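You operate a simulated robot arm through the tools that you are given. There is no shell and no other tool.

The job below is to be done with a simulated robot arm. You get a single attempt, and the scene is never put back.

TASK
Move the black cable to the blue drive, set the sheet's address and start the small motor.
Fine: the plug in the black drive is the one to move; the blue drive's cord switch and grey switch on.

Only the result counts: the job must be done as asked and must still hold three seconds after the hand-in. Knocking over, shifting, dropping, spilling or breaking anything else fails it. Flat cloth is picked up by pressing the open fingertips on it (5 to 10 N) and closing them slowly along it; thin cloth reads only 2 to 8 mm in the jaws.

THE ROBOT
A 6-joint arm with a two-finger gripper, fixed in place. Base frame: the origin is at the foot of the arm, x ahead of it, y to its left, z up; the work surface is at about z = 0.75. Readings come in m, degrees, newtons and seconds.
With the tool pointing down near the work surface it reaches from about 0.32 to 0.68 m from the base axis. Its first joint turns from -66.0 to 66.0 degrees. Payload 2.45 kg.
Tool frame: the origin (TCP) lies between the finger pads and is the grasp point; the fingertips stand 0.03 m ahead of it; z points along the fingers, y is the line along which they close. The gripper opens to 0.106 m. The gripper's body begins 0.079 m behind the TCP.
Orientation is told as [roll, pitch, yaw] about the base's x, y, z axes, in that order, counted from this pose: with the fingers straight down and closing along the base's y, the tool's x points along the base's -x, its y along +y and its z along -z.

THE INTERFACE
- The arm moves only by the tool apply_moves. Its argument "increments" is a list of rows, each a list of 7 numbers: the shift along the base's x, y, z in m, then the turn, a rotation vector about the base's x, y, z in degrees, then the finger opening in m, from 0 to 0.106. In form: [[tx, ty, tz, ax, ay, az, gripper], ...]. A call has 1 to 20 rows; each row is the pose to reach, as a shift and turn from the pose commanded when the call began. Each row takes 0.2 s and may step no farther than 0.05 m and 8.6 degrees from the row before; otherwise, or with a gripper value out of range, the whole call is refused. Where a pose cannot be reached the arm comes as near as it can. A force on the tool above 90 N (or 10 N above the force at the start of the call, whichever is more), or a blocked arm, ends the call early, and 0.2 s more pass. Each finger travels about 0.153 m/s and halts on what it meets, pressing with about 25 N; the grip force reading is that of the motor and also rises with nothing between the fingers. The clock runs only during rows and for 0.2 s after the last one: add rows that repeat a pose to give the fingers time. The reply holds the time, the measured pose of the TCP, the force on the tool along the base axes, the opening and the grip force, in the units named above and with some noise, with the torque about the TCP (base axes, N m) and any sound that the robot's microphone picked up, and new pictures: "show" is both (left out), scene, wrist or none.
- Cameras (640 x 400 px; columns grow to the right, rows downward): "scene" is fixed at [0.0697, 0.4484, 1.3959]; the picture's right is [-0.49, -0.87, 0.00], its down [-0.57, 0.32, -0.76] and it looks along [0.66, -0.37, -0.65] (base axes); focal length 236 px, centre (320, 200). "wrist" rides on the gripper at [0.076, -0.002, -0.106] in the tool frame; the picture's right is [0.02, 1.00, 0.00], its down [-0.78, 0.02, -0.62] and it looks along [-0.62, 0.01, 0.78] (tool axes); focal length 247 px, centre (320, 200). There is no depth. A picture from a camera that has moved, and an enlarged one, comes with that camera's place and axes in the base frame and with its lens. The place of the scene camera against the robot may be out by one fixed shift of up to 0.012 m in any direction.
- close_up(camera, box): a new picture of the part [left, top, right, bottom] of that camera's present view, enlarged. It takes no simulated time.
- job_done(): hands the job in; it is judged then, once.

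Nothing tells you positions but the pictures and the camera data. Unless the task says otherwise, let go and move clear before handing in.

The tools are called as a command line: name --pt "numbers of a row" for each row, then --argument value for the rest, lists and objects as JSON in quotes. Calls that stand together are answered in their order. apply_moves: Moves the arm, as the interface text tells. Its arguments: {"type":"object","properties":{"increments":{"type":"array"},"show":{"type":"string","enum":["both","scene","wrist","none"]}},"required":["increments"]} The other tools are called the same way: close_up (camera, box) takes an enlarged picture of a part of a camera's view; job_done () hands the job in.

At the start:

```text
time: 0.0
tcp_pos: [0.3544, 0.1074, 1.2214]
ee_rot: [0.1, -0.1, 0.0]
contact_force: [0.4, 0.2, -0.5]
ft_torque: [0.02, 0.01, 0.02]
grip_width: 0.1058
grip_force: 0.0
```

scene: 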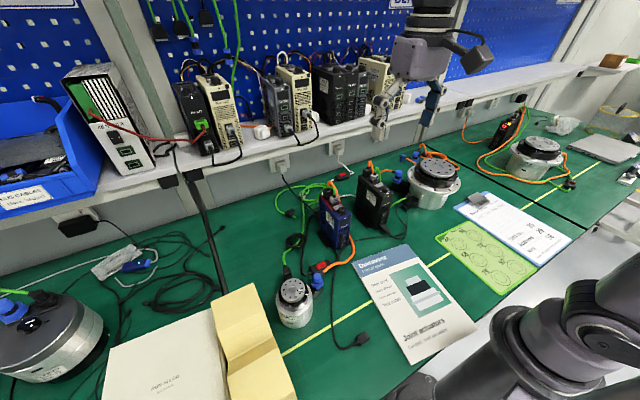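
wrist: 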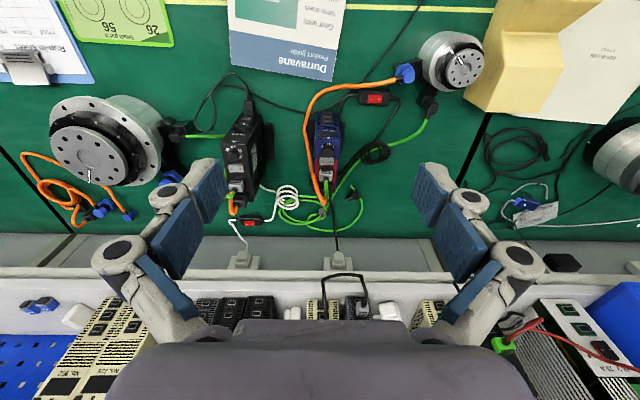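

I see a bench with a blue drive and a black drive side by side, a small motor, a clipboard sheet, and various cables. I'll look closer at each before moving anything.

close_up --camera "scene" --box '[260, 140, 420, 280]'

close_up --camera "scene" --box '[430, 170, 600, 310]'

close_up --camera "wrist" --box '[180, 60, 340, 260]'

close_up --camera "wrist" --box '[280, 20, 490, 240]'

close_up --camera "scene" --box '[220, 220, 400, 380]'

```text
2.86 times, centred on (340, 210) of scene
camera zoom: at [0.0697, 0.4484, 1.3959], right [-0.49, -0.87, 0.0], down [-0.57, 0.32, -0.76], along [0.66, -0.37, -0.65], focal length 673 px, centre (263, 171)
```

zoom: 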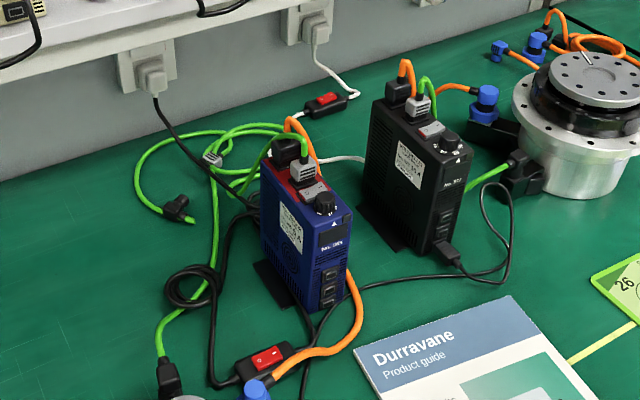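

```text
2.86 times, centred on (515, 240) of scene
camera zoom: at [0.0697, 0.4484, 1.3959], right [-0.49, -0.87, 0.0], down [-0.57, 0.32, -0.76], along [0.66, -0.37, -0.65], focal length 673 px, centre (-237, 86)
```

zoom: 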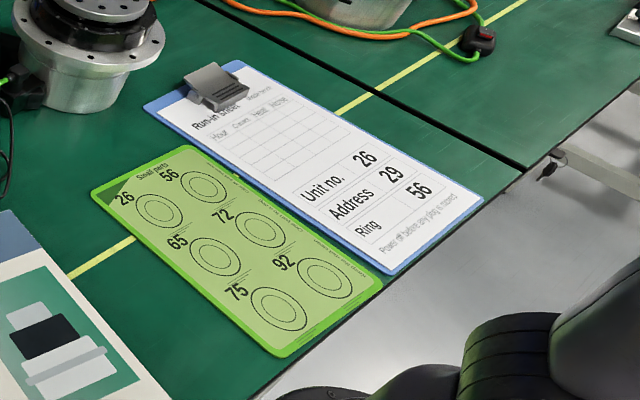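

```text
2.00 times, centred on (260, 160) of wrist
camera zoom: at [0.2762, 0.1066, 1.329], right [-0.02, 1.0, 0.0], down [0.78, 0.02, 0.62], along [0.62, 0.01, -0.78], focal length 494 px, centre (440, 280)
```

zoom: 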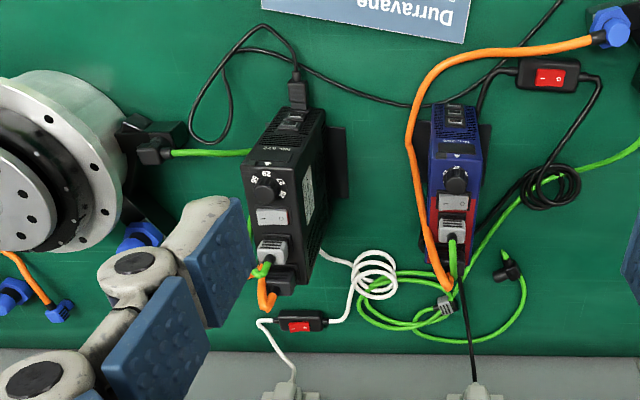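

```text
1.82 times, centred on (385, 130) of wrist
camera zoom: at [0.2762, 0.1066, 1.329], right [-0.02, 1.0, 0.0], down [0.78, 0.02, 0.62], along [0.62, 0.01, -0.78], focal length 449 px, centre (202, 327)
```

zoom: 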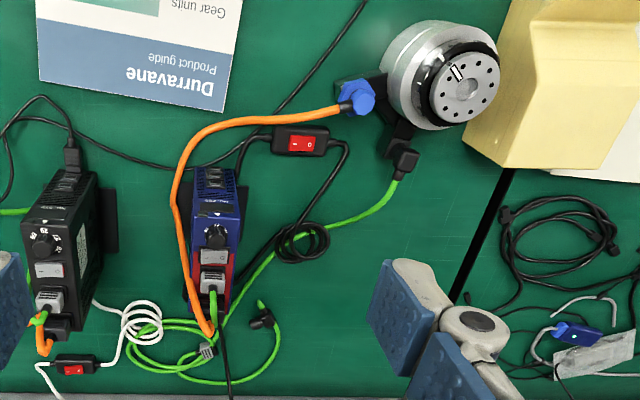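

```text
2.50 times, centred on (310, 300) of scene
camera zoom: at [0.0697, 0.4484, 1.3959], right [-0.49, -0.87, 0.0], down [-0.57, 0.32, -0.76], along [0.66, -0.37, -0.65], focal length 589 px, centre (345, -50)
```

zoom: 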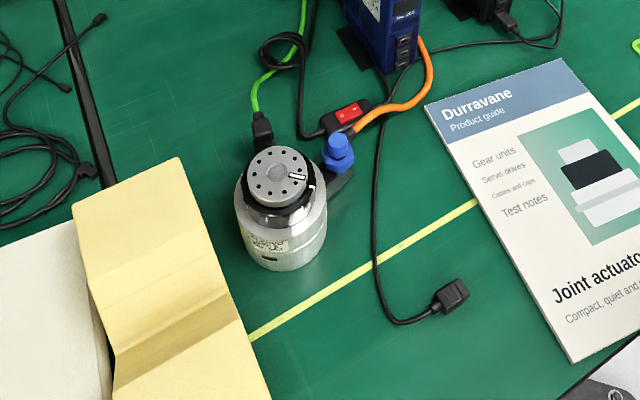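

The blue drive stands near (0.51, 0.14), the black one near (0.54, -0.06), and the sheet gives address 29 with the note "Power off before any plug is moved". I'll lower the wrist camera to read switches, dial and ports.

apply_moves --pt "0 -0.0 -0.04 0 0 0 0.106" --pt "0 -0.02 -0.08 0 0 0 0.106" --pt "0 -0.04 -0.12 0 0 0 0.106" --pt "0 -0.05 -0.16 0 0 0 0.106" --show "wrist"

close_up --camera "wrist" --box '[320, 40, 480, 180]'

close_up --camera "wrist" --box '[160, 40, 320, 180]'

```text
time: 1.0
tcp_pos: [0.3543, 0.0564, 1.0602]
ee_rot: [0.0, 0.0, -0.1]
contact_force: [0.5, 0.3, 0.8]
ft_torque: [0.0, 0.02, 0.03]
grip_width: 0.1059
grip_force: 0.0
camera wrist: at [0.2762, 0.0555, 1.1673], right [-0.02, 1.0, 0.0], down [0.78, 0.02, 0.62], along [0.62, 0.01, -0.78], focal length 247 px, centre (320, 200)
```

wrist: 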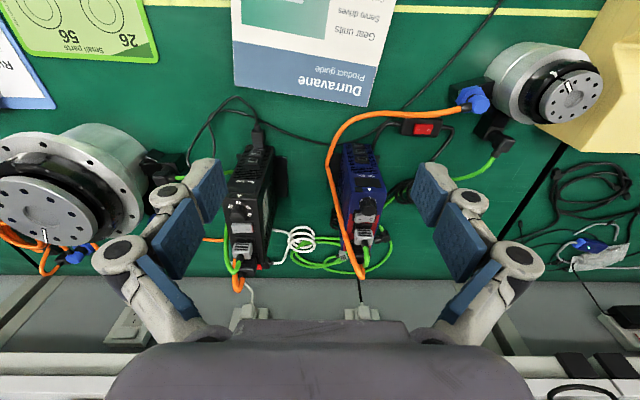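

```text
2.86 times, centred on (400, 110) of wrist
camera zoom: at [0.2762, 0.0555, 1.1673], right [-0.02, 1.0, 0.0], down [0.78, 0.02, 0.62], along [0.62, 0.01, -0.78], focal length 706 px, centre (91, 457)
```

zoom: 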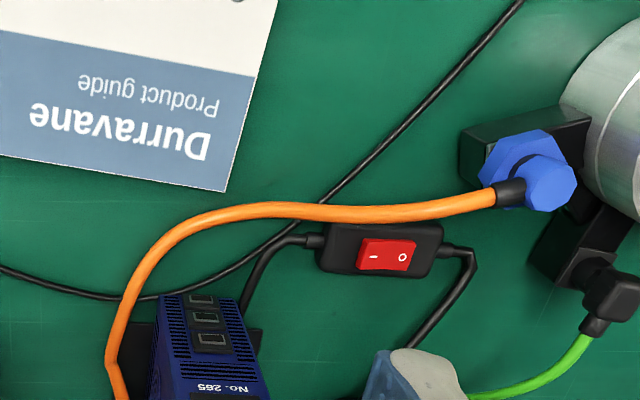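

```text
2.86 times, centred on (240, 110) of wrist
camera zoom: at [0.2762, 0.0555, 1.1673], right [-0.02, 1.0, 0.0], down [0.78, 0.02, 0.62], along [0.62, 0.01, -0.78], focal length 706 px, centre (549, 457)
```

zoom: 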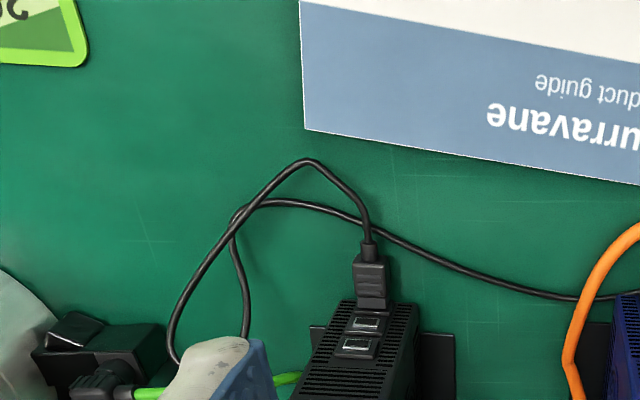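

The black plug sits in the lowest visible front port of the black drive; the blue drive's front ports are free. I'll zoom in on the dials, grey switches and port labels.

close_up --camera "wrist" --box '[325, 130, 405, 260]'

close_up --camera "wrist" --box '[210, 130, 300, 290]'

close_up --camera "scene" --box '[310, 170, 360, 260]'

close_up --camera "scene" --box '[345, 160, 405, 240]'

close_up --camera "scene" --box '[325, 165, 365, 190]'

close_up --camera "scene" --box '[305, 250, 345, 280]'

```text
3.08 times, centred on (365, 195) of wrist
camera zoom: at [0.2762, 0.0555, 1.1673], right [-0.02, 1.0, 0.0], down [0.78, 0.02, 0.62], along [0.62, 0.01, -0.78], focal length 760 px, centre (182, 215)
```

zoom: 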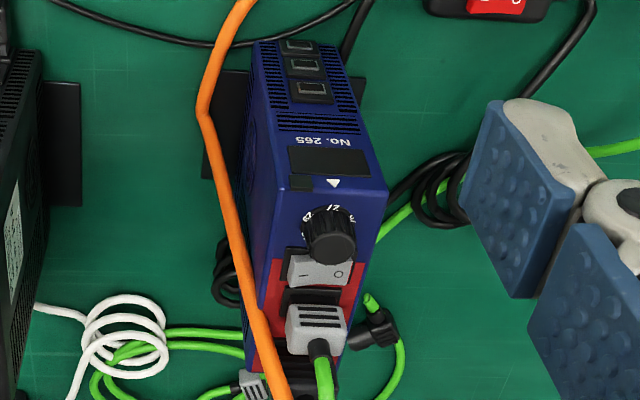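

```text
2.50 times, centred on (255, 210) of wrist
camera zoom: at [0.2762, 0.0555, 1.1673], right [-0.02, 1.0, 0.0], down [0.78, 0.02, 0.62], along [0.62, 0.01, -0.78], focal length 617 px, centre (482, 175)
```

zoom: 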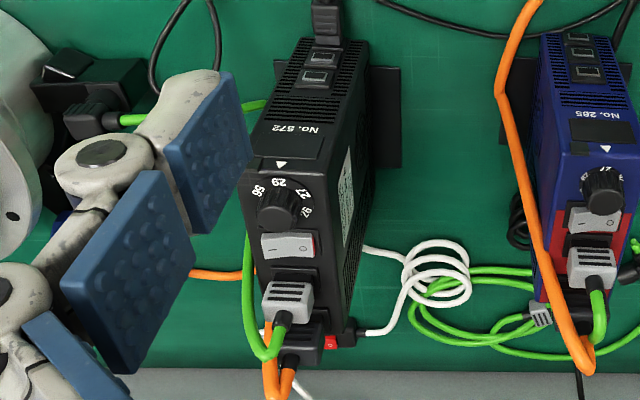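

```text
4.44 times, centred on (335, 215) of scene
camera zoom: at [0.0697, 0.4484, 1.3959], right [-0.49, -0.87, 0.0], down [-0.57, 0.32, -0.76], along [0.66, -0.37, -0.65], focal length 1046 px, centre (253, 133)
```

zoom: 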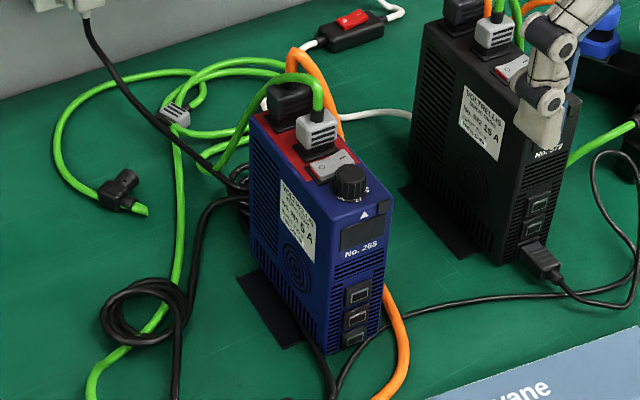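

```text
5.00 times, centred on (375, 200) of scene
camera zoom: at [0.0697, 0.4484, 1.3959], right [-0.49, -0.87, 0.0], down [-0.57, 0.32, -0.76], along [0.66, -0.37, -0.65], focal length 1177 px, centre (45, 200)
```

zoom: 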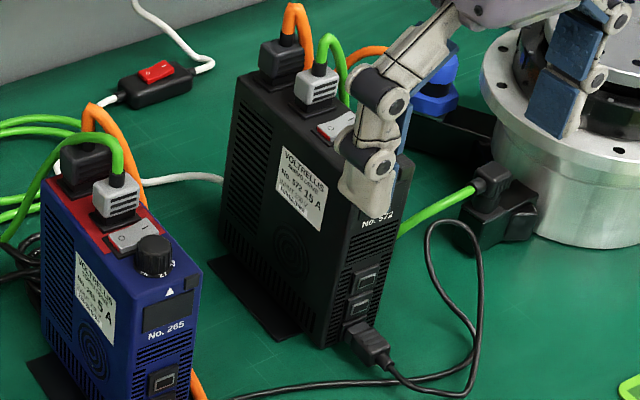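

```text
16.00 times, centred on (345, 178) of scene
camera zoom: at [0.0697, 0.4484, 1.3959], right [-0.49, -0.87, 0.0], down [-0.57, 0.32, -0.76], along [0.66, -0.37, -0.65], focal length 3768 px, centre (-80, 560)
```

zoom: 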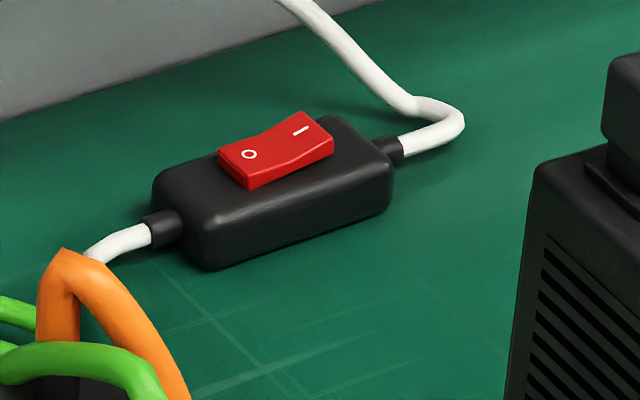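

```text
13.33 times, centred on (325, 265) of scene
camera zoom: at [0.0697, 0.4484, 1.3959], right [-0.49, -0.87, 0.0], down [-0.57, 0.32, -0.76], along [0.66, -0.37, -0.65], focal length 3140 px, centre (253, -667)
```

zoom: 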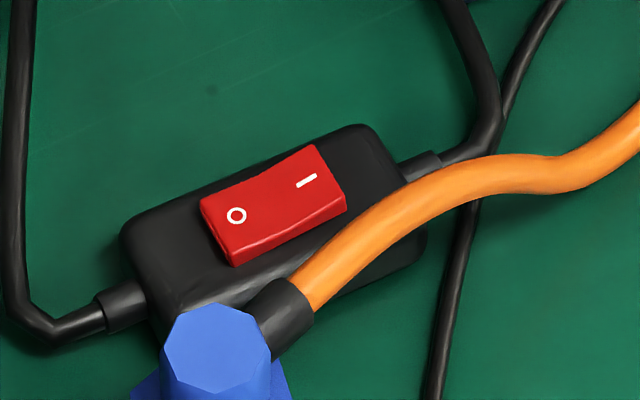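

The close-ups render sharply, so I'll zoom hard on the dials, grey rockers and cord switches from here to read their states.

close_up --camera "wrist" --box '[352, 190, 378, 225]'

close_up --camera "wrist" --box '[222, 190, 258, 240]'

close_up --camera "scene" --box '[325, 203, 350, 223]'

close_up --camera "wrist" --box '[395, 110, 450, 145]'

close_up --camera "scene" --box '[335, 225, 360, 250]'

close_up --camera "scene" --box '[364, 205, 394, 235]'

close_up --camera "scene" --box '[365, 165, 400, 195]'

close_up --camera "scene" --box '[500, 210, 555, 255]'

```text
11.43 times, centred on (365, 208) of wrist
camera zoom: at [0.2762, 0.0555, 1.1673], right [-0.02, 1.0, 0.0], down [0.78, 0.02, 0.62], along [0.62, 0.01, -0.78], focal length 2823 px, centre (-194, 114)
```

zoom: 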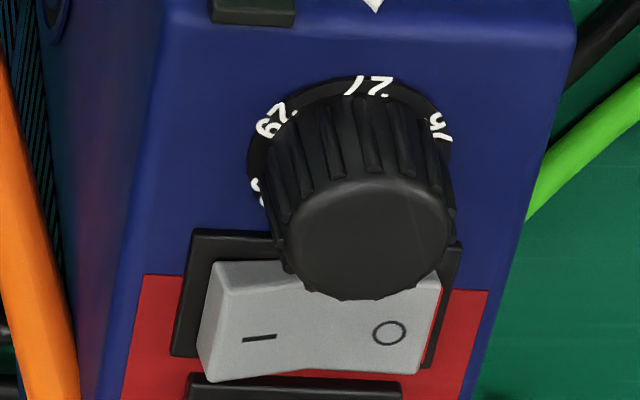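

```text
8.00 times, centred on (240, 215) of wrist
camera zoom: at [0.2762, 0.0555, 1.1673], right [-0.02, 1.0, 0.0], down [0.78, 0.02, 0.62], along [0.62, 0.01, -0.78], focal length 1976 px, centre (960, 80)
```

zoom: 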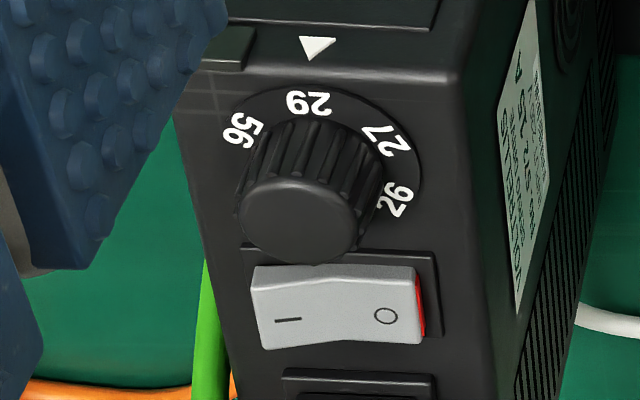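

```text
16.00 times, centred on (338, 213) of scene
camera zoom: at [0.0697, 0.4484, 1.3959], right [-0.49, -0.87, 0.0], down [-0.57, 0.32, -0.76], along [0.66, -0.37, -0.65], focal length 3768 px, centre (40, -8)
```

zoom: 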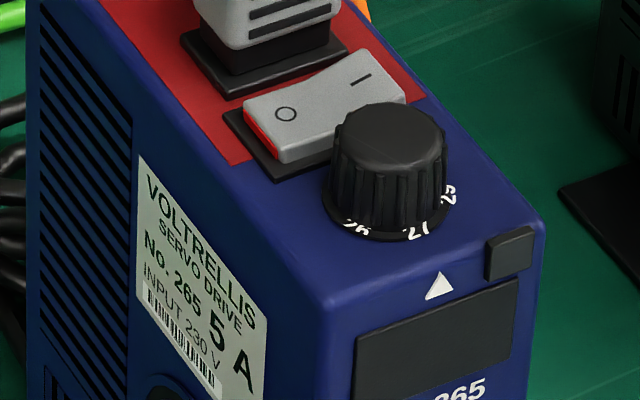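

```text
11.43 times, centred on (422, 128) of wrist
camera zoom: at [0.2762, 0.0555, 1.1673], right [-0.02, 1.0, 0.0], down [0.78, 0.02, 0.62], along [0.62, 0.01, -0.78], focal length 2823 px, centre (-851, 1029)
```

zoom: 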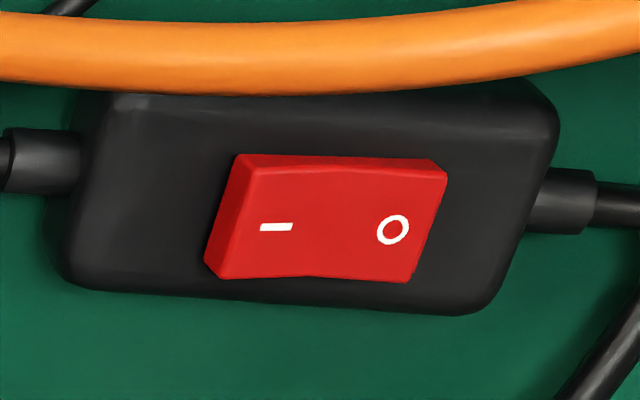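

```text
16.00 times, centred on (348, 238) of scene
camera zoom: at [0.0697, 0.4484, 1.3959], right [-0.49, -0.87, 0.0], down [-0.57, 0.32, -0.76], along [0.66, -0.37, -0.65], focal length 3768 px, centre (-120, -400)
```

zoom: 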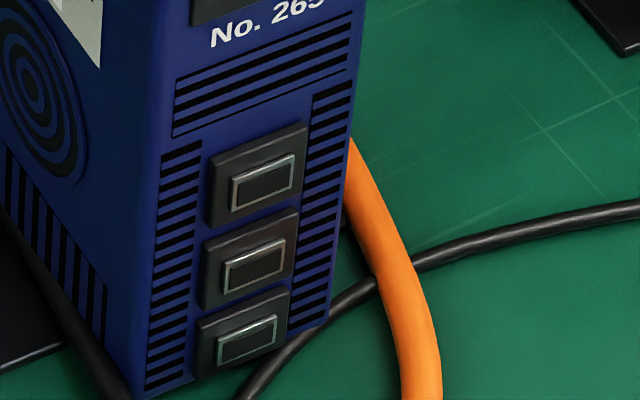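

```text
13.33 times, centred on (379, 220) of scene
camera zoom: at [0.0697, 0.4484, 1.3959], right [-0.49, -0.87, 0.0], down [-0.57, 0.32, -0.76], along [0.66, -0.37, -0.65], focal length 3140 px, centre (-467, -67)
```

zoom: 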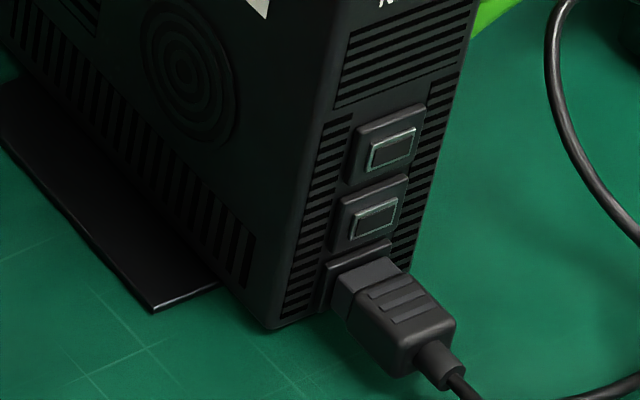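

```text
13.33 times, centred on (382, 180) of scene
camera zoom: at [0.0697, 0.4484, 1.3959], right [-0.49, -0.87, 0.0], down [-0.57, 0.32, -0.76], along [0.66, -0.37, -0.65], focal length 3140 px, centre (-513, 467)
```

zoom: 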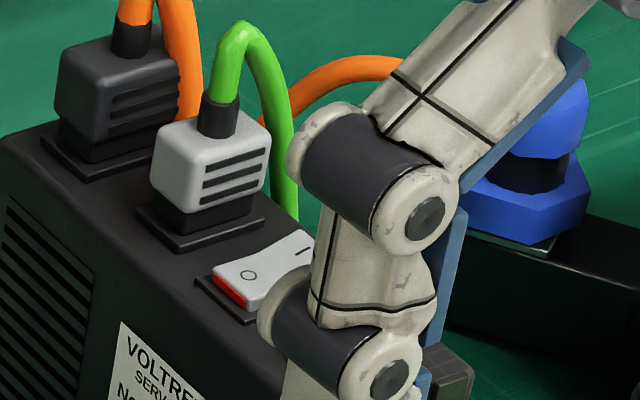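

```text
8.89 times, centred on (528, 232) of scene
camera zoom: at [0.0697, 0.4484, 1.3959], right [-0.49, -0.87, 0.0], down [-0.57, 0.32, -0.76], along [0.66, -0.37, -0.65], focal length 2093 px, centre (-1524, -89)
```

zoom: 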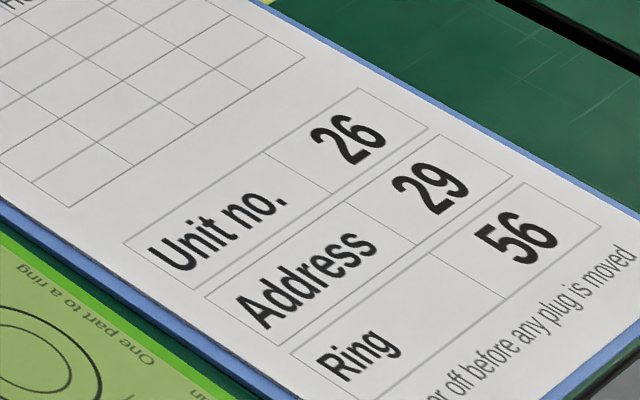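

Both dials count around a white triangle: blue shows 27 (needs 29), black shows 29. I need to tell which ends of the rockers are pressed, so I'll zoom in further.

close_up --camera "scene" --box '[333, 204, 345, 212]'

close_up --camera "scene" --box '[372, 180, 388, 190]'

close_up --camera "scene" --box '[334, 170, 350, 180]'

close_up --camera "scene" --box '[314, 258, 330, 268]'

close_up --camera "wrist" --box '[228, 220, 248, 235]'

close_up --camera "wrist" --box '[358, 210, 376, 222]'

```text
16.00 times, centred on (339, 208) of scene
camera zoom: at [0.0697, 0.4484, 1.3959], right [-0.49, -0.87, 0.0], down [-0.57, 0.32, -0.76], along [0.66, -0.37, -0.65], focal length 3768 px, centre (16, 72)
```

zoom: 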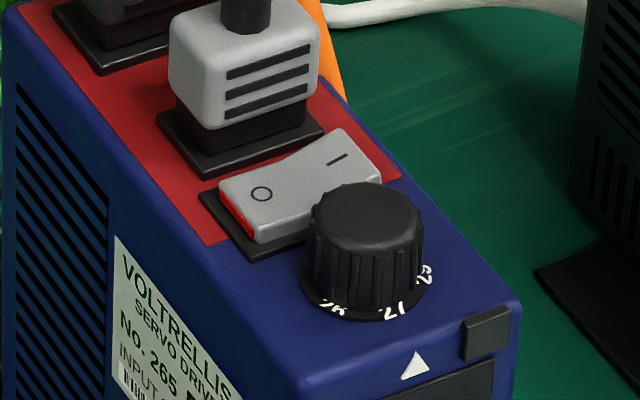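

```text
16.00 times, centred on (380, 185) of scene
camera zoom: at [0.0697, 0.4484, 1.3959], right [-0.49, -0.87, 0.0], down [-0.57, 0.32, -0.76], along [0.66, -0.37, -0.65], focal length 3768 px, centre (-640, 440)
```

zoom: 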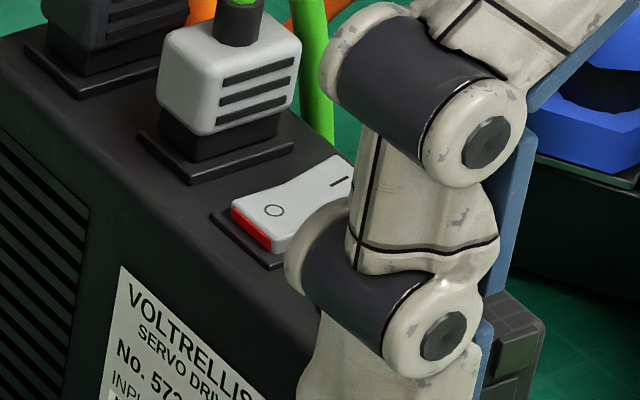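

```text
16.00 times, centred on (342, 175) of scene
camera zoom: at [0.0697, 0.4484, 1.3959], right [-0.49, -0.87, 0.0], down [-0.57, 0.32, -0.76], along [0.66, -0.37, -0.65], focal length 3768 px, centre (-32, 600)
```

zoom: 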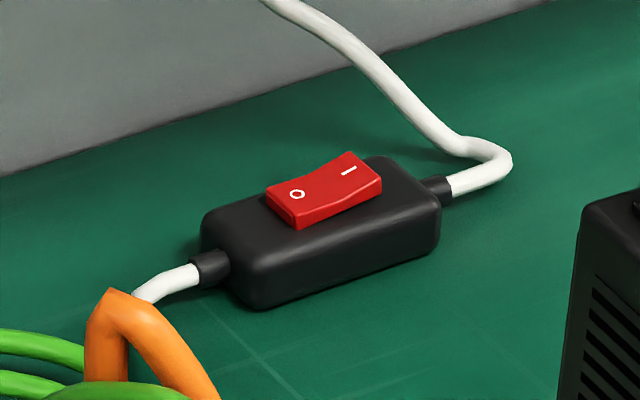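

```text
16.00 times, centred on (322, 263) of scene
camera zoom: at [0.0697, 0.4484, 1.3959], right [-0.49, -0.87, 0.0], down [-0.57, 0.32, -0.76], along [0.66, -0.37, -0.65], focal length 3768 px, centre (288, -808)
```

zoom: 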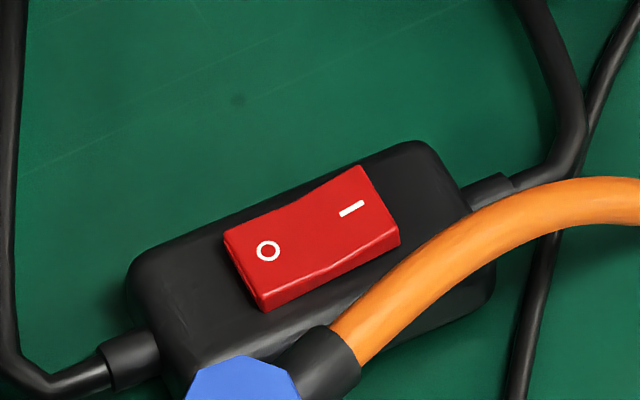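

```text
16.00 times, centred on (238, 228) of wrist
camera zoom: at [0.2762, 0.0555, 1.1673], right [-0.02, 1.0, 0.0], down [0.78, 0.02, 0.62], along [0.62, 0.01, -0.78], focal length 3952 px, centre (1632, -240)
```

zoom: 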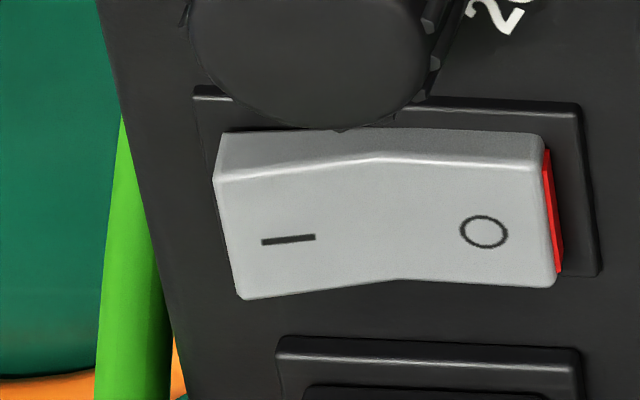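

```text
16.00 times, centred on (367, 216) of wrist
camera zoom: at [0.2762, 0.0555, 1.1673], right [-0.02, 1.0, 0.0], down [0.78, 0.02, 0.62], along [0.62, 0.01, -0.78], focal length 3952 px, centre (-432, -56)
```

zoom: 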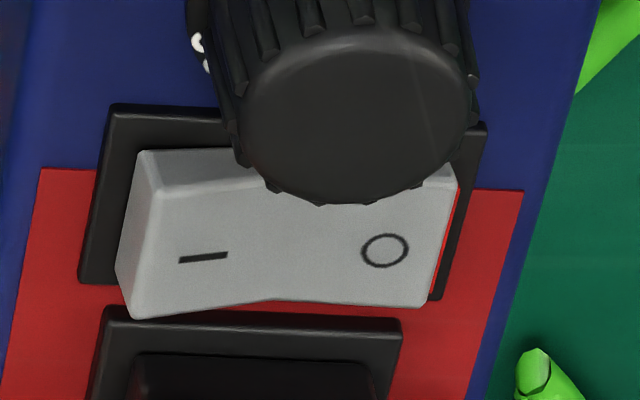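

All four rockers look to have their O end pressed (off), so plugs may be moved now. I'll trace the cables next: green behind the blue drive, and the black one.

close_up --camera "scene" --box '[270, 165, 350, 215]'

close_up --camera "scene" --box '[270, 205, 350, 265]'

close_up --camera "wrist" --box '[270, 200, 420, 300]'

close_up --camera "scene" --box '[265, 255, 345, 330]'

close_up --camera "scene" --box '[350, 200, 430, 260]'

```text
8.00 times, centred on (310, 190) of scene
camera zoom: at [0.0697, 0.4484, 1.3959], right [-0.49, -0.87, 0.0], down [-0.57, 0.32, -0.76], along [0.66, -0.37, -0.65], focal length 1884 px, centre (400, 280)
```

zoom: 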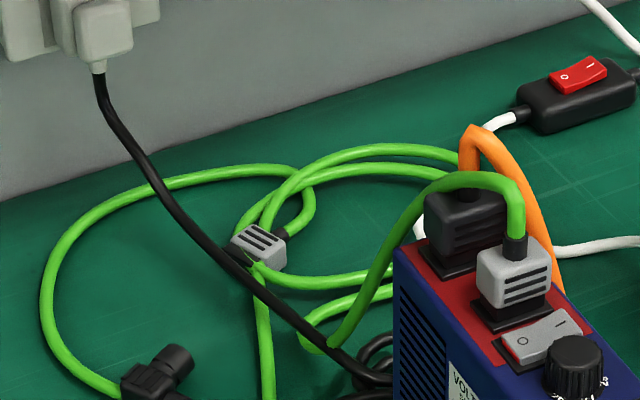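

```text
6.67 times, centred on (310, 235) of scene
camera zoom: at [0.0697, 0.4484, 1.3959], right [-0.49, -0.87, 0.0], down [-0.57, 0.32, -0.76], along [0.66, -0.37, -0.65], focal length 1570 px, centre (387, -33)
```

zoom: 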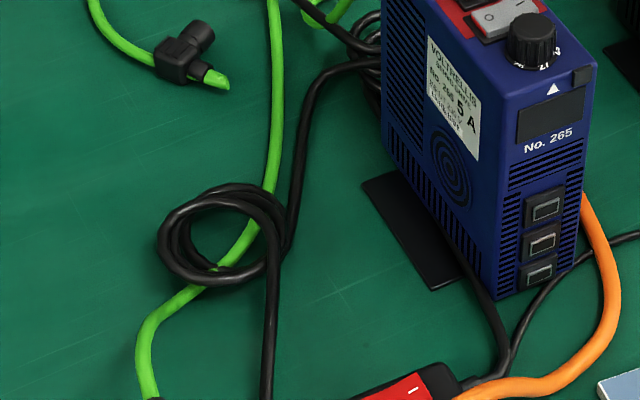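

```text
4.00 times, centred on (345, 250) of wrist
camera zoom: at [0.2762, 0.0555, 1.1673], right [-0.02, 1.0, 0.0], down [0.78, 0.02, 0.62], along [0.62, 0.01, -0.78], focal length 988 px, centre (220, 0)
```

zoom: 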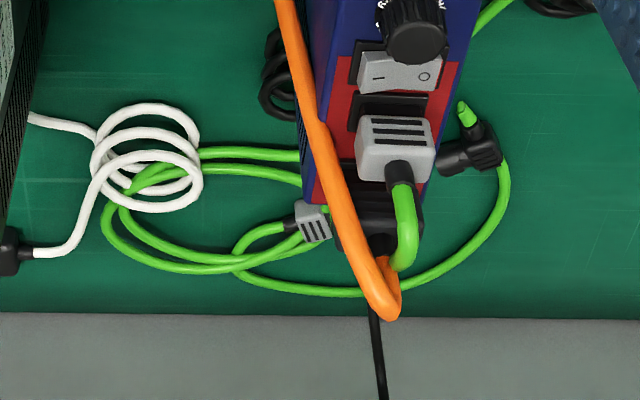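

```text
5.33 times, centred on (305, 292) of scene
camera zoom: at [0.0697, 0.4484, 1.3959], right [-0.49, -0.87, 0.0], down [-0.57, 0.32, -0.76], along [0.66, -0.37, -0.65], focal length 1256 px, centre (400, -293)
```

zoom: 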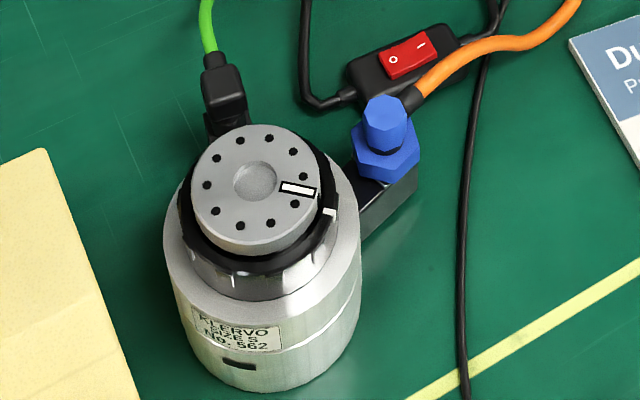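

```text
6.67 times, centred on (390, 230) of scene
camera zoom: at [0.0697, 0.4484, 1.3959], right [-0.49, -0.87, 0.0], down [-0.57, 0.32, -0.76], along [0.66, -0.37, -0.65], focal length 1570 px, centre (-147, 0)
```

zoom: 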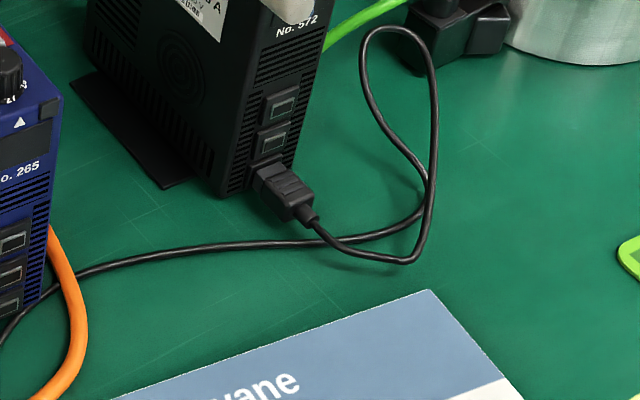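

The black drive's plug is at roughly (0.466, -0.055, 0.77), pointing in +x, and the green and orange leads to the small motor look connected. I'll tilt the tool about 30° and drop in front of the black drive to measure the plug properly.

apply_moves --pt "0 -0.02 -0.02 0 -6 0 0.106" --pt "0 -0.04 -0.04 0 -12 0 0.106" --pt "0 -0.06 -0.06 0 -18 0 0.106" --pt "0 -0.08 -0.09 0 -24 0 0.106" --pt "0 -0.11 -0.12 0 -30 0 0.106" --show "both"

```text
time: 2.2
tcp_pos: [0.3557, -0.0531, 0.9409]
ee_rot: [0.0, -30.1, 0.0]
contact_force: [0.1, -1.2, 0.0]
ft_torque: [0.01, -0.02, -0.01]
grip_width: 0.1056
grip_force: 0.0
camera wrist: at [0.2348, -0.0528, 0.9954], right [-0.02, 1.0, -0.01], down [0.36, 0.02, 0.93], along [0.93, 0.01, -0.36], focal length 247 px, centre (320, 200)
```

scene: 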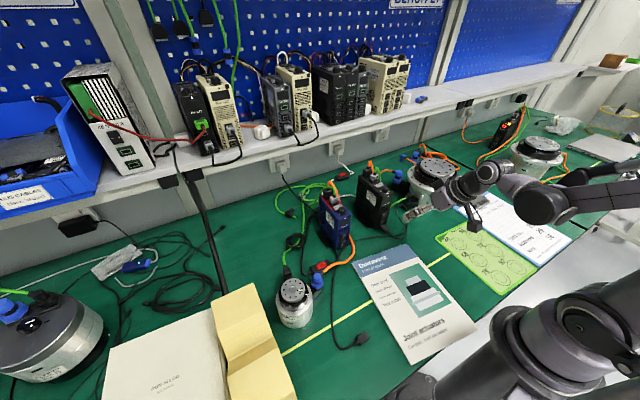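
wrist: 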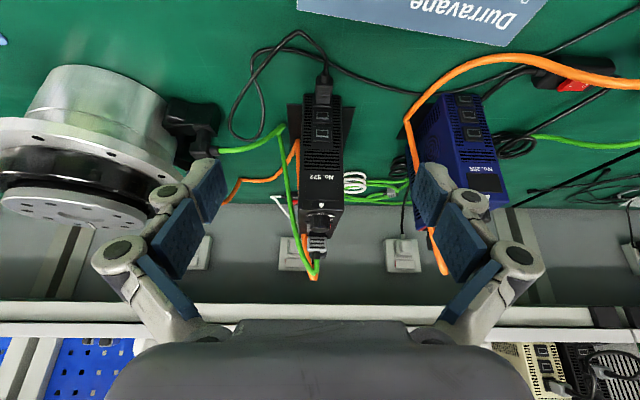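

The arm reaches this tilt easily. Zooming on the plug and both drive fronts from here.

close_up --camera "wrist" --box '[290, 50, 350, 150]'

close_up --camera "wrist" --box '[300, 55, 345, 85]'

close_up --camera "wrist" --box '[400, 70, 520, 150]'

close_up --camera "scene" --box '[370, 215, 395, 235]'

```text
4.00 times, centred on (320, 100) of wrist
camera zoom: at [0.2348, -0.0528, 0.9954], right [-0.02, 1.0, -0.01], down [0.36, 0.02, 0.93], along [0.93, 0.01, -0.36], focal length 988 px, centre (320, 600)
```

zoom: 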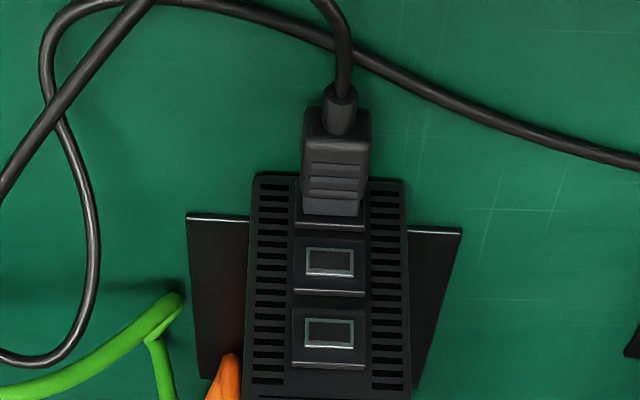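

```text
13.33 times, centred on (322, 70) of wrist
camera zoom: at [0.2348, -0.0528, 0.9954], right [-0.02, 1.0, -0.01], down [0.36, 0.02, 0.93], along [0.93, 0.01, -0.36], focal length 3293 px, centre (287, 1933)
```

zoom: 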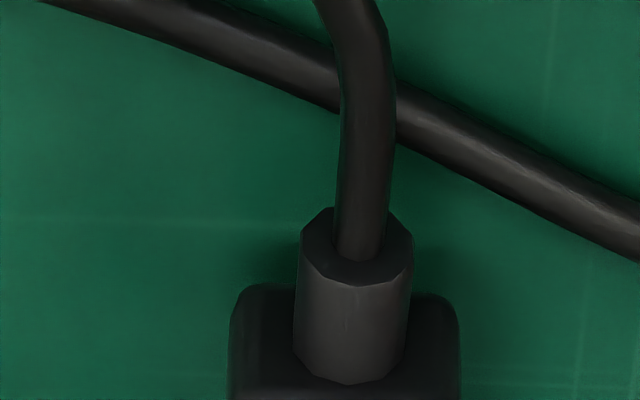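

```text
5.00 times, centred on (460, 110) of wrist
camera zoom: at [0.2348, -0.0528, 0.9954], right [-0.02, 1.0, -0.01], down [0.36, 0.02, 0.93], along [0.93, 0.01, -0.36], focal length 1235 px, centre (-380, 650)
```

zoom: 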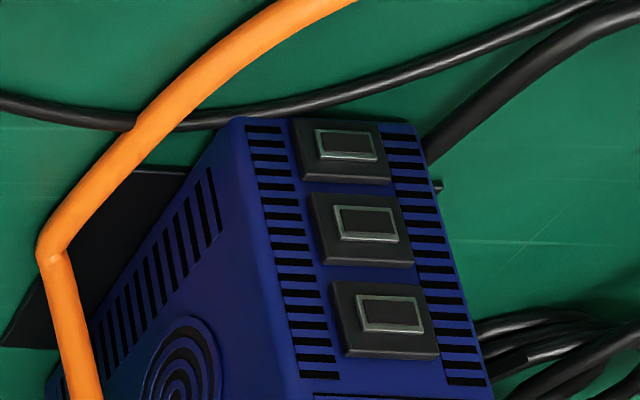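

```text
16.00 times, centred on (382, 225) of scene
camera zoom: at [0.0697, 0.4484, 1.3959], right [-0.49, -0.87, 0.0], down [-0.57, 0.32, -0.76], along [0.66, -0.37, -0.65], focal length 3768 px, centre (-680, -200)
```

zoom: 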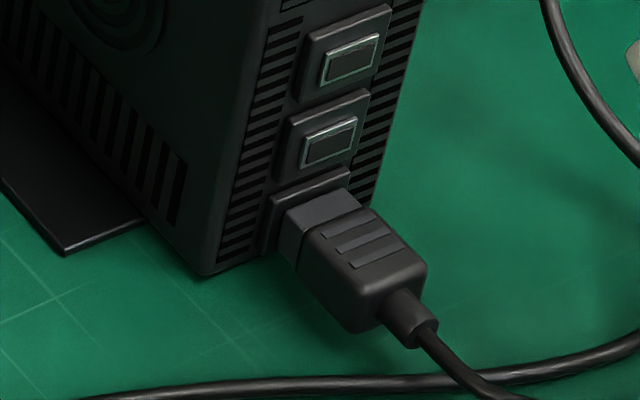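

The plug body appears to span x 0.450–0.467, z 0.759–0.773, about 21 mm wide at y ≈ -0.048. I'll hover just above it along the tool axis, with the fingers narrowed so they clear the loose cord.

apply_moves --pt "0.02 0.002 -0.035 0 0 0 0.09" --pt "0.04 0.004 -0.07 0 0 0 0.07" --pt "0.061 0.005 -0.104 0 0 0 0.045" --pt "0.061 0.005 -0.104 0 0 0 0.042" --show "both"

close_up --camera "wrist" --box '[270, 60, 390, 180]'

close_up --camera "scene" --box '[360, 190, 420, 240]'

```text
time: 3.2
tcp_pos: [0.4158, -0.0472, 0.8407]
ee_rot: [0.1, -29.9, -0.1]
contact_force: [0.2, -0.5, 0.3]
ft_torque: [0.01, 0.0, 0.0]
grip_width: 0.042
grip_force: 0.0
out of reach, approached as far as the arm can: row 3, 4
camera wrist: at [0.2964, -0.0467, 0.8968], right [-0.02, 1.0, -0.01], down [0.37, 0.02, 0.93], along [0.93, 0.01, -0.37], focal length 247 px, centre (320, 200)
```

scene: 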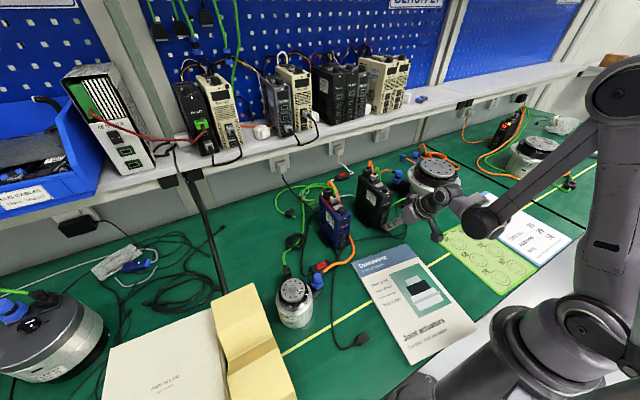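
wrist: 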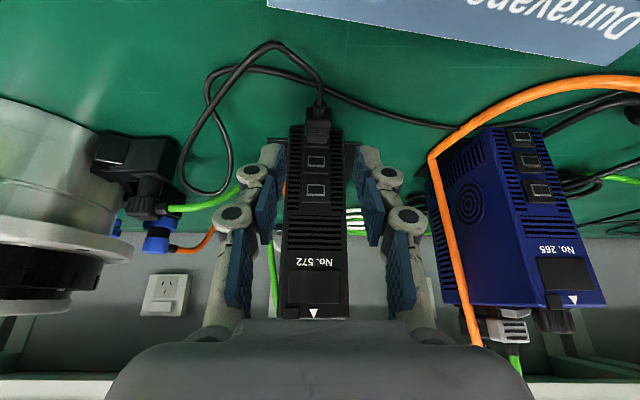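

```text
3.33 times, centred on (330, 120) of wrist
camera zoom: at [0.2964, -0.0467, 0.8968], right [-0.02, 1.0, -0.01], down [0.37, 0.02, 0.93], along [0.93, 0.01, -0.37], focal length 823 px, centre (287, 467)
```

zoom: 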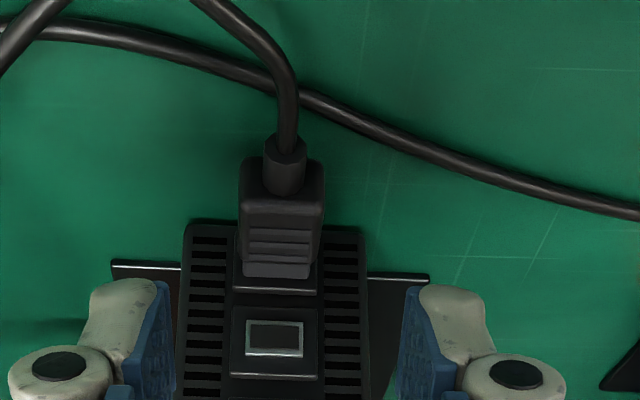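

```text
8.00 times, centred on (390, 215) of scene
camera zoom: at [0.0697, 0.4484, 1.3959], right [-0.49, -0.87, 0.0], down [-0.57, 0.32, -0.76], along [0.66, -0.37, -0.65], focal length 1884 px, centre (-240, 80)
```

zoom: 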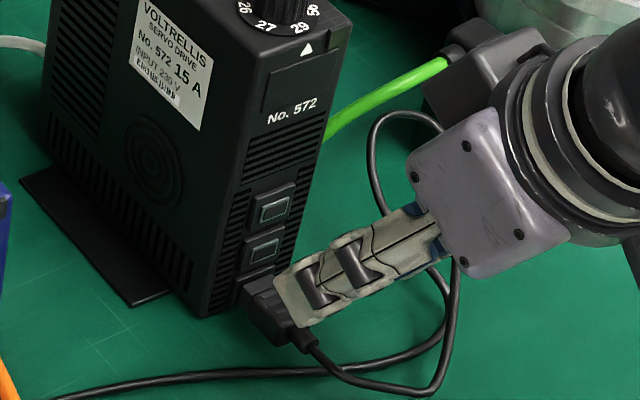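

The plug measures consistent (centre ≈ (0.458, -0.048, 0.766)), but at 30° tilt the arm cannot go lower here. I'll reduce the tilt to 15° and hover again.

apply_moves --pt "0.007 -0.0005 0.01 0 7.5 0 0.042" --pt "0.021 -0.0008 0.01 0 15 0 0.042" --pt "0.021 -0.0008 0.005 0 15 0 0.042" --show "wrist"

close_up --camera "wrist" --box '[270, 60, 390, 180]'

close_up --camera "scene" --box '[360, 190, 420, 240]'

```text
time: 4.0
tcp_pos: [0.4388, -0.0472, 0.8459]
ee_rot: [0.0, -15.0, -0.1]
contact_force: [0.8, 0.4, 0.8]
ft_torque: [0.0, -0.02, 0.0]
grip_width: 0.0421
grip_force: 0.1
camera wrist: at [0.3358, -0.0481, 0.9307], right [-0.02, 1.0, 0.0], down [0.6, 0.02, 0.8], along [0.8, 0.01, -0.6], focal length 247 px, centre (320, 200)
```

wrist: 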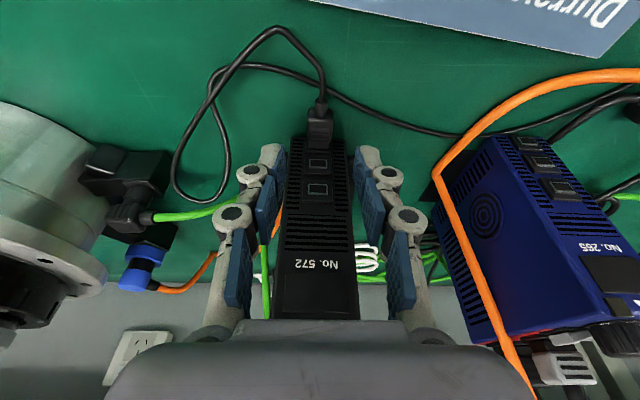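

```text
3.33 times, centred on (330, 120) of wrist
camera zoom: at [0.3358, -0.0481, 0.9307], right [-0.02, 1.0, 0.0], down [0.6, 0.02, 0.8], along [0.8, 0.01, -0.6], focal length 823 px, centre (287, 467)
```

zoom: 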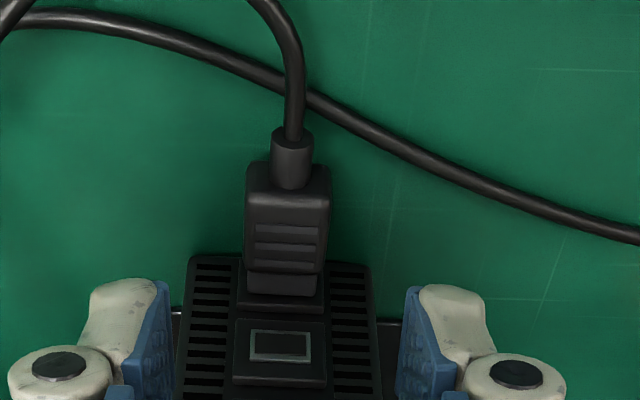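

```text
8.00 times, centred on (390, 215) of scene
camera zoom: at [0.0697, 0.4484, 1.3959], right [-0.49, -0.87, 0.0], down [-0.57, 0.32, -0.76], along [0.66, -0.37, -0.65], focal length 1884 px, centre (-240, 80)
```

zoom: 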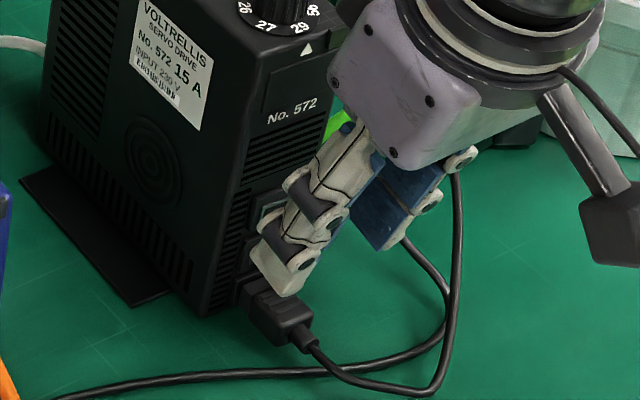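

The plug's position is confirmed: y ≈ -0.0475, body x 0.448–0.468. I'm descending along the tool axis so the fingers straddle it.

apply_moves --pt "0.005 0 -0.02 0 0 0 0.042" --pt "0.009 0 -0.04 0 0 0 0.042" --pt "0.0135 0 -0.057 0 0 0 0.042" --pt "0.0135 0 -0.058 0 0 0 0.042" --show "both"

close_up --camera "wrist" --box '[260, 60, 380, 160]'

close_up --camera "scene" --box '[360, 190, 420, 240]'

```text
time: 5.0
tcp_pos: [0.453, -0.0489, 0.7877]
ee_rot: [0.1, -14.9, -0.2]
contact_force: [0.0, 0.7, 0.0]
ft_torque: [0.0, -0.02, -0.01]
grip_width: 0.042
grip_force: 0.0
camera wrist: at [0.3492, -0.0498, 0.8718], right [-0.02, 1.0, 0.0], down [0.59, 0.02, 0.8], along [0.8, 0.01, -0.6], focal length 247 px, centre (320, 200)
```

scene: 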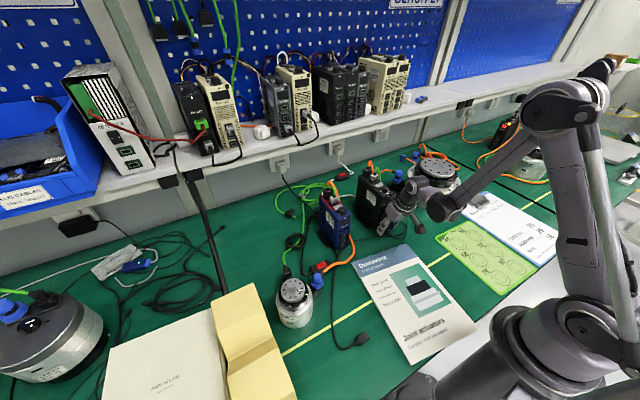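
wrist: 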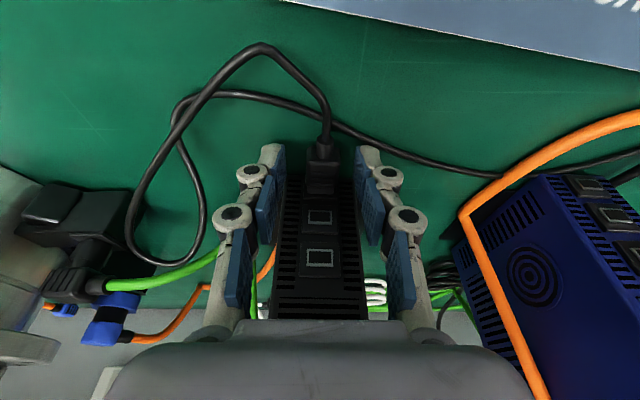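

```text
4.00 times, centred on (320, 110) of wrist
camera zoom: at [0.3492, -0.0498, 0.8718], right [-0.02, 1.0, 0.0], down [0.59, 0.02, 0.8], along [0.8, 0.01, -0.6], focal length 988 px, centre (320, 560)
```

zoom: 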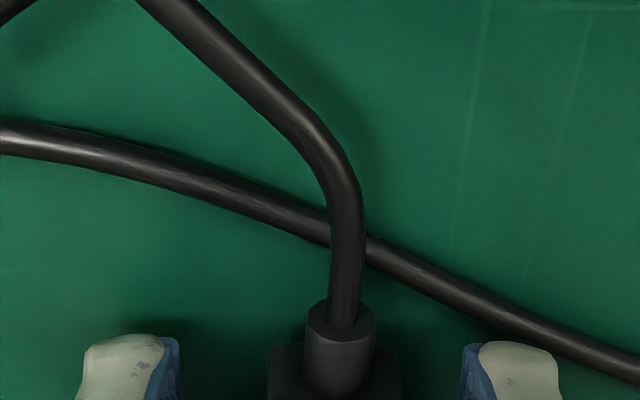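

```text
8.00 times, centred on (390, 215) of scene
camera zoom: at [0.0697, 0.4484, 1.3959], right [-0.49, -0.87, 0.0], down [-0.57, 0.32, -0.76], along [0.66, -0.37, -0.65], focal length 1884 px, centre (-240, 80)
```

zoom: 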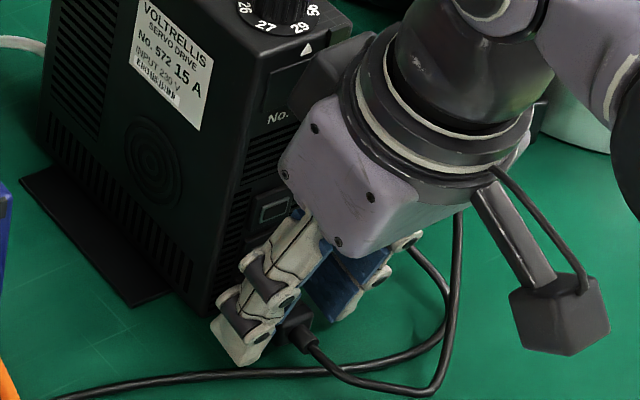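

The fingers straddle the plug with no contact; the plug sits about 2 mm toward +y of centre. I'll correct that and close on it.

apply_moves --pt "0 0.002 0 0 0 0 0.036" --pt "0 0.002 0 0 0 0 0.028" --pt "0 0.002 0 0 0 0 0.022" --pt "0 0.002 0 0 0 0 0.016" --pt "0 0.002 0 0 0 0 0.01" --pt "0 0.002 0 0 0 0 0.01" --show "wrist"

close_up --camera "wrist" --box '[260, 80, 380, 200]'

close_up --camera "scene" --box '[360, 190, 420, 240]'

```text
time: 6.4
tcp_pos: [0.4519, -0.0478, 0.7885]
ee_rot: [-0.1, -15.0, 0.1]
contact_force: [1.2, -6.4, -3.0]
ft_torque: [-0.03, 0.04, -0.63]
grip_width: 0.019
grip_force: 25.6
camera wrist: at [0.3491, -0.048, 0.8722], right [-0.02, 1.0, -0.01], down [0.6, 0.02, 0.8], along [0.8, 0.01, -0.6], focal length 247 px, centre (320, 200)
```

wrist: 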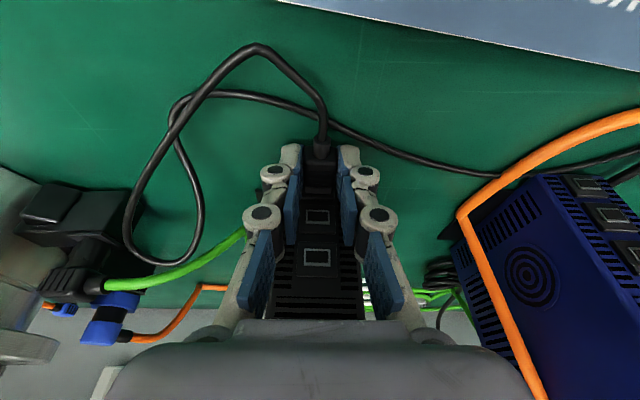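

```text
3.33 times, centred on (320, 140) of wrist
camera zoom: at [0.3491, -0.048, 0.8722], right [-0.02, 1.0, -0.01], down [0.6, 0.02, 0.8], along [0.8, 0.01, -0.6], focal length 823 px, centre (320, 400)
```

zoom: 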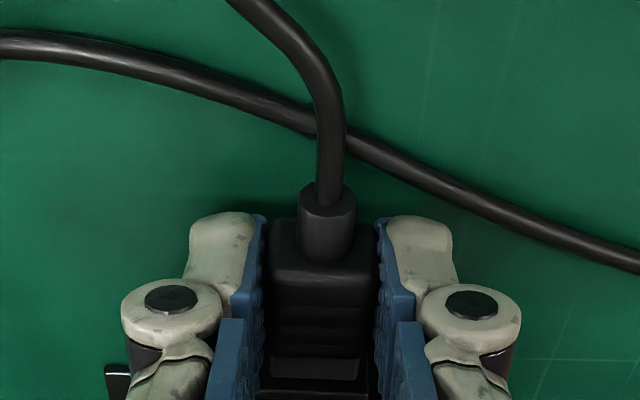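

```text
8.00 times, centred on (390, 215) of scene
camera zoom: at [0.0697, 0.4482, 1.396], right [-0.49, -0.87, 0.0], down [-0.57, 0.32, -0.76], along [0.66, -0.37, -0.65], focal length 1884 px, centre (-240, 80)
```

zoom: 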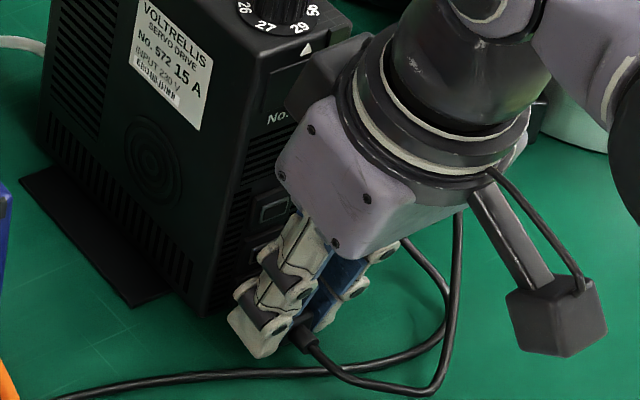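

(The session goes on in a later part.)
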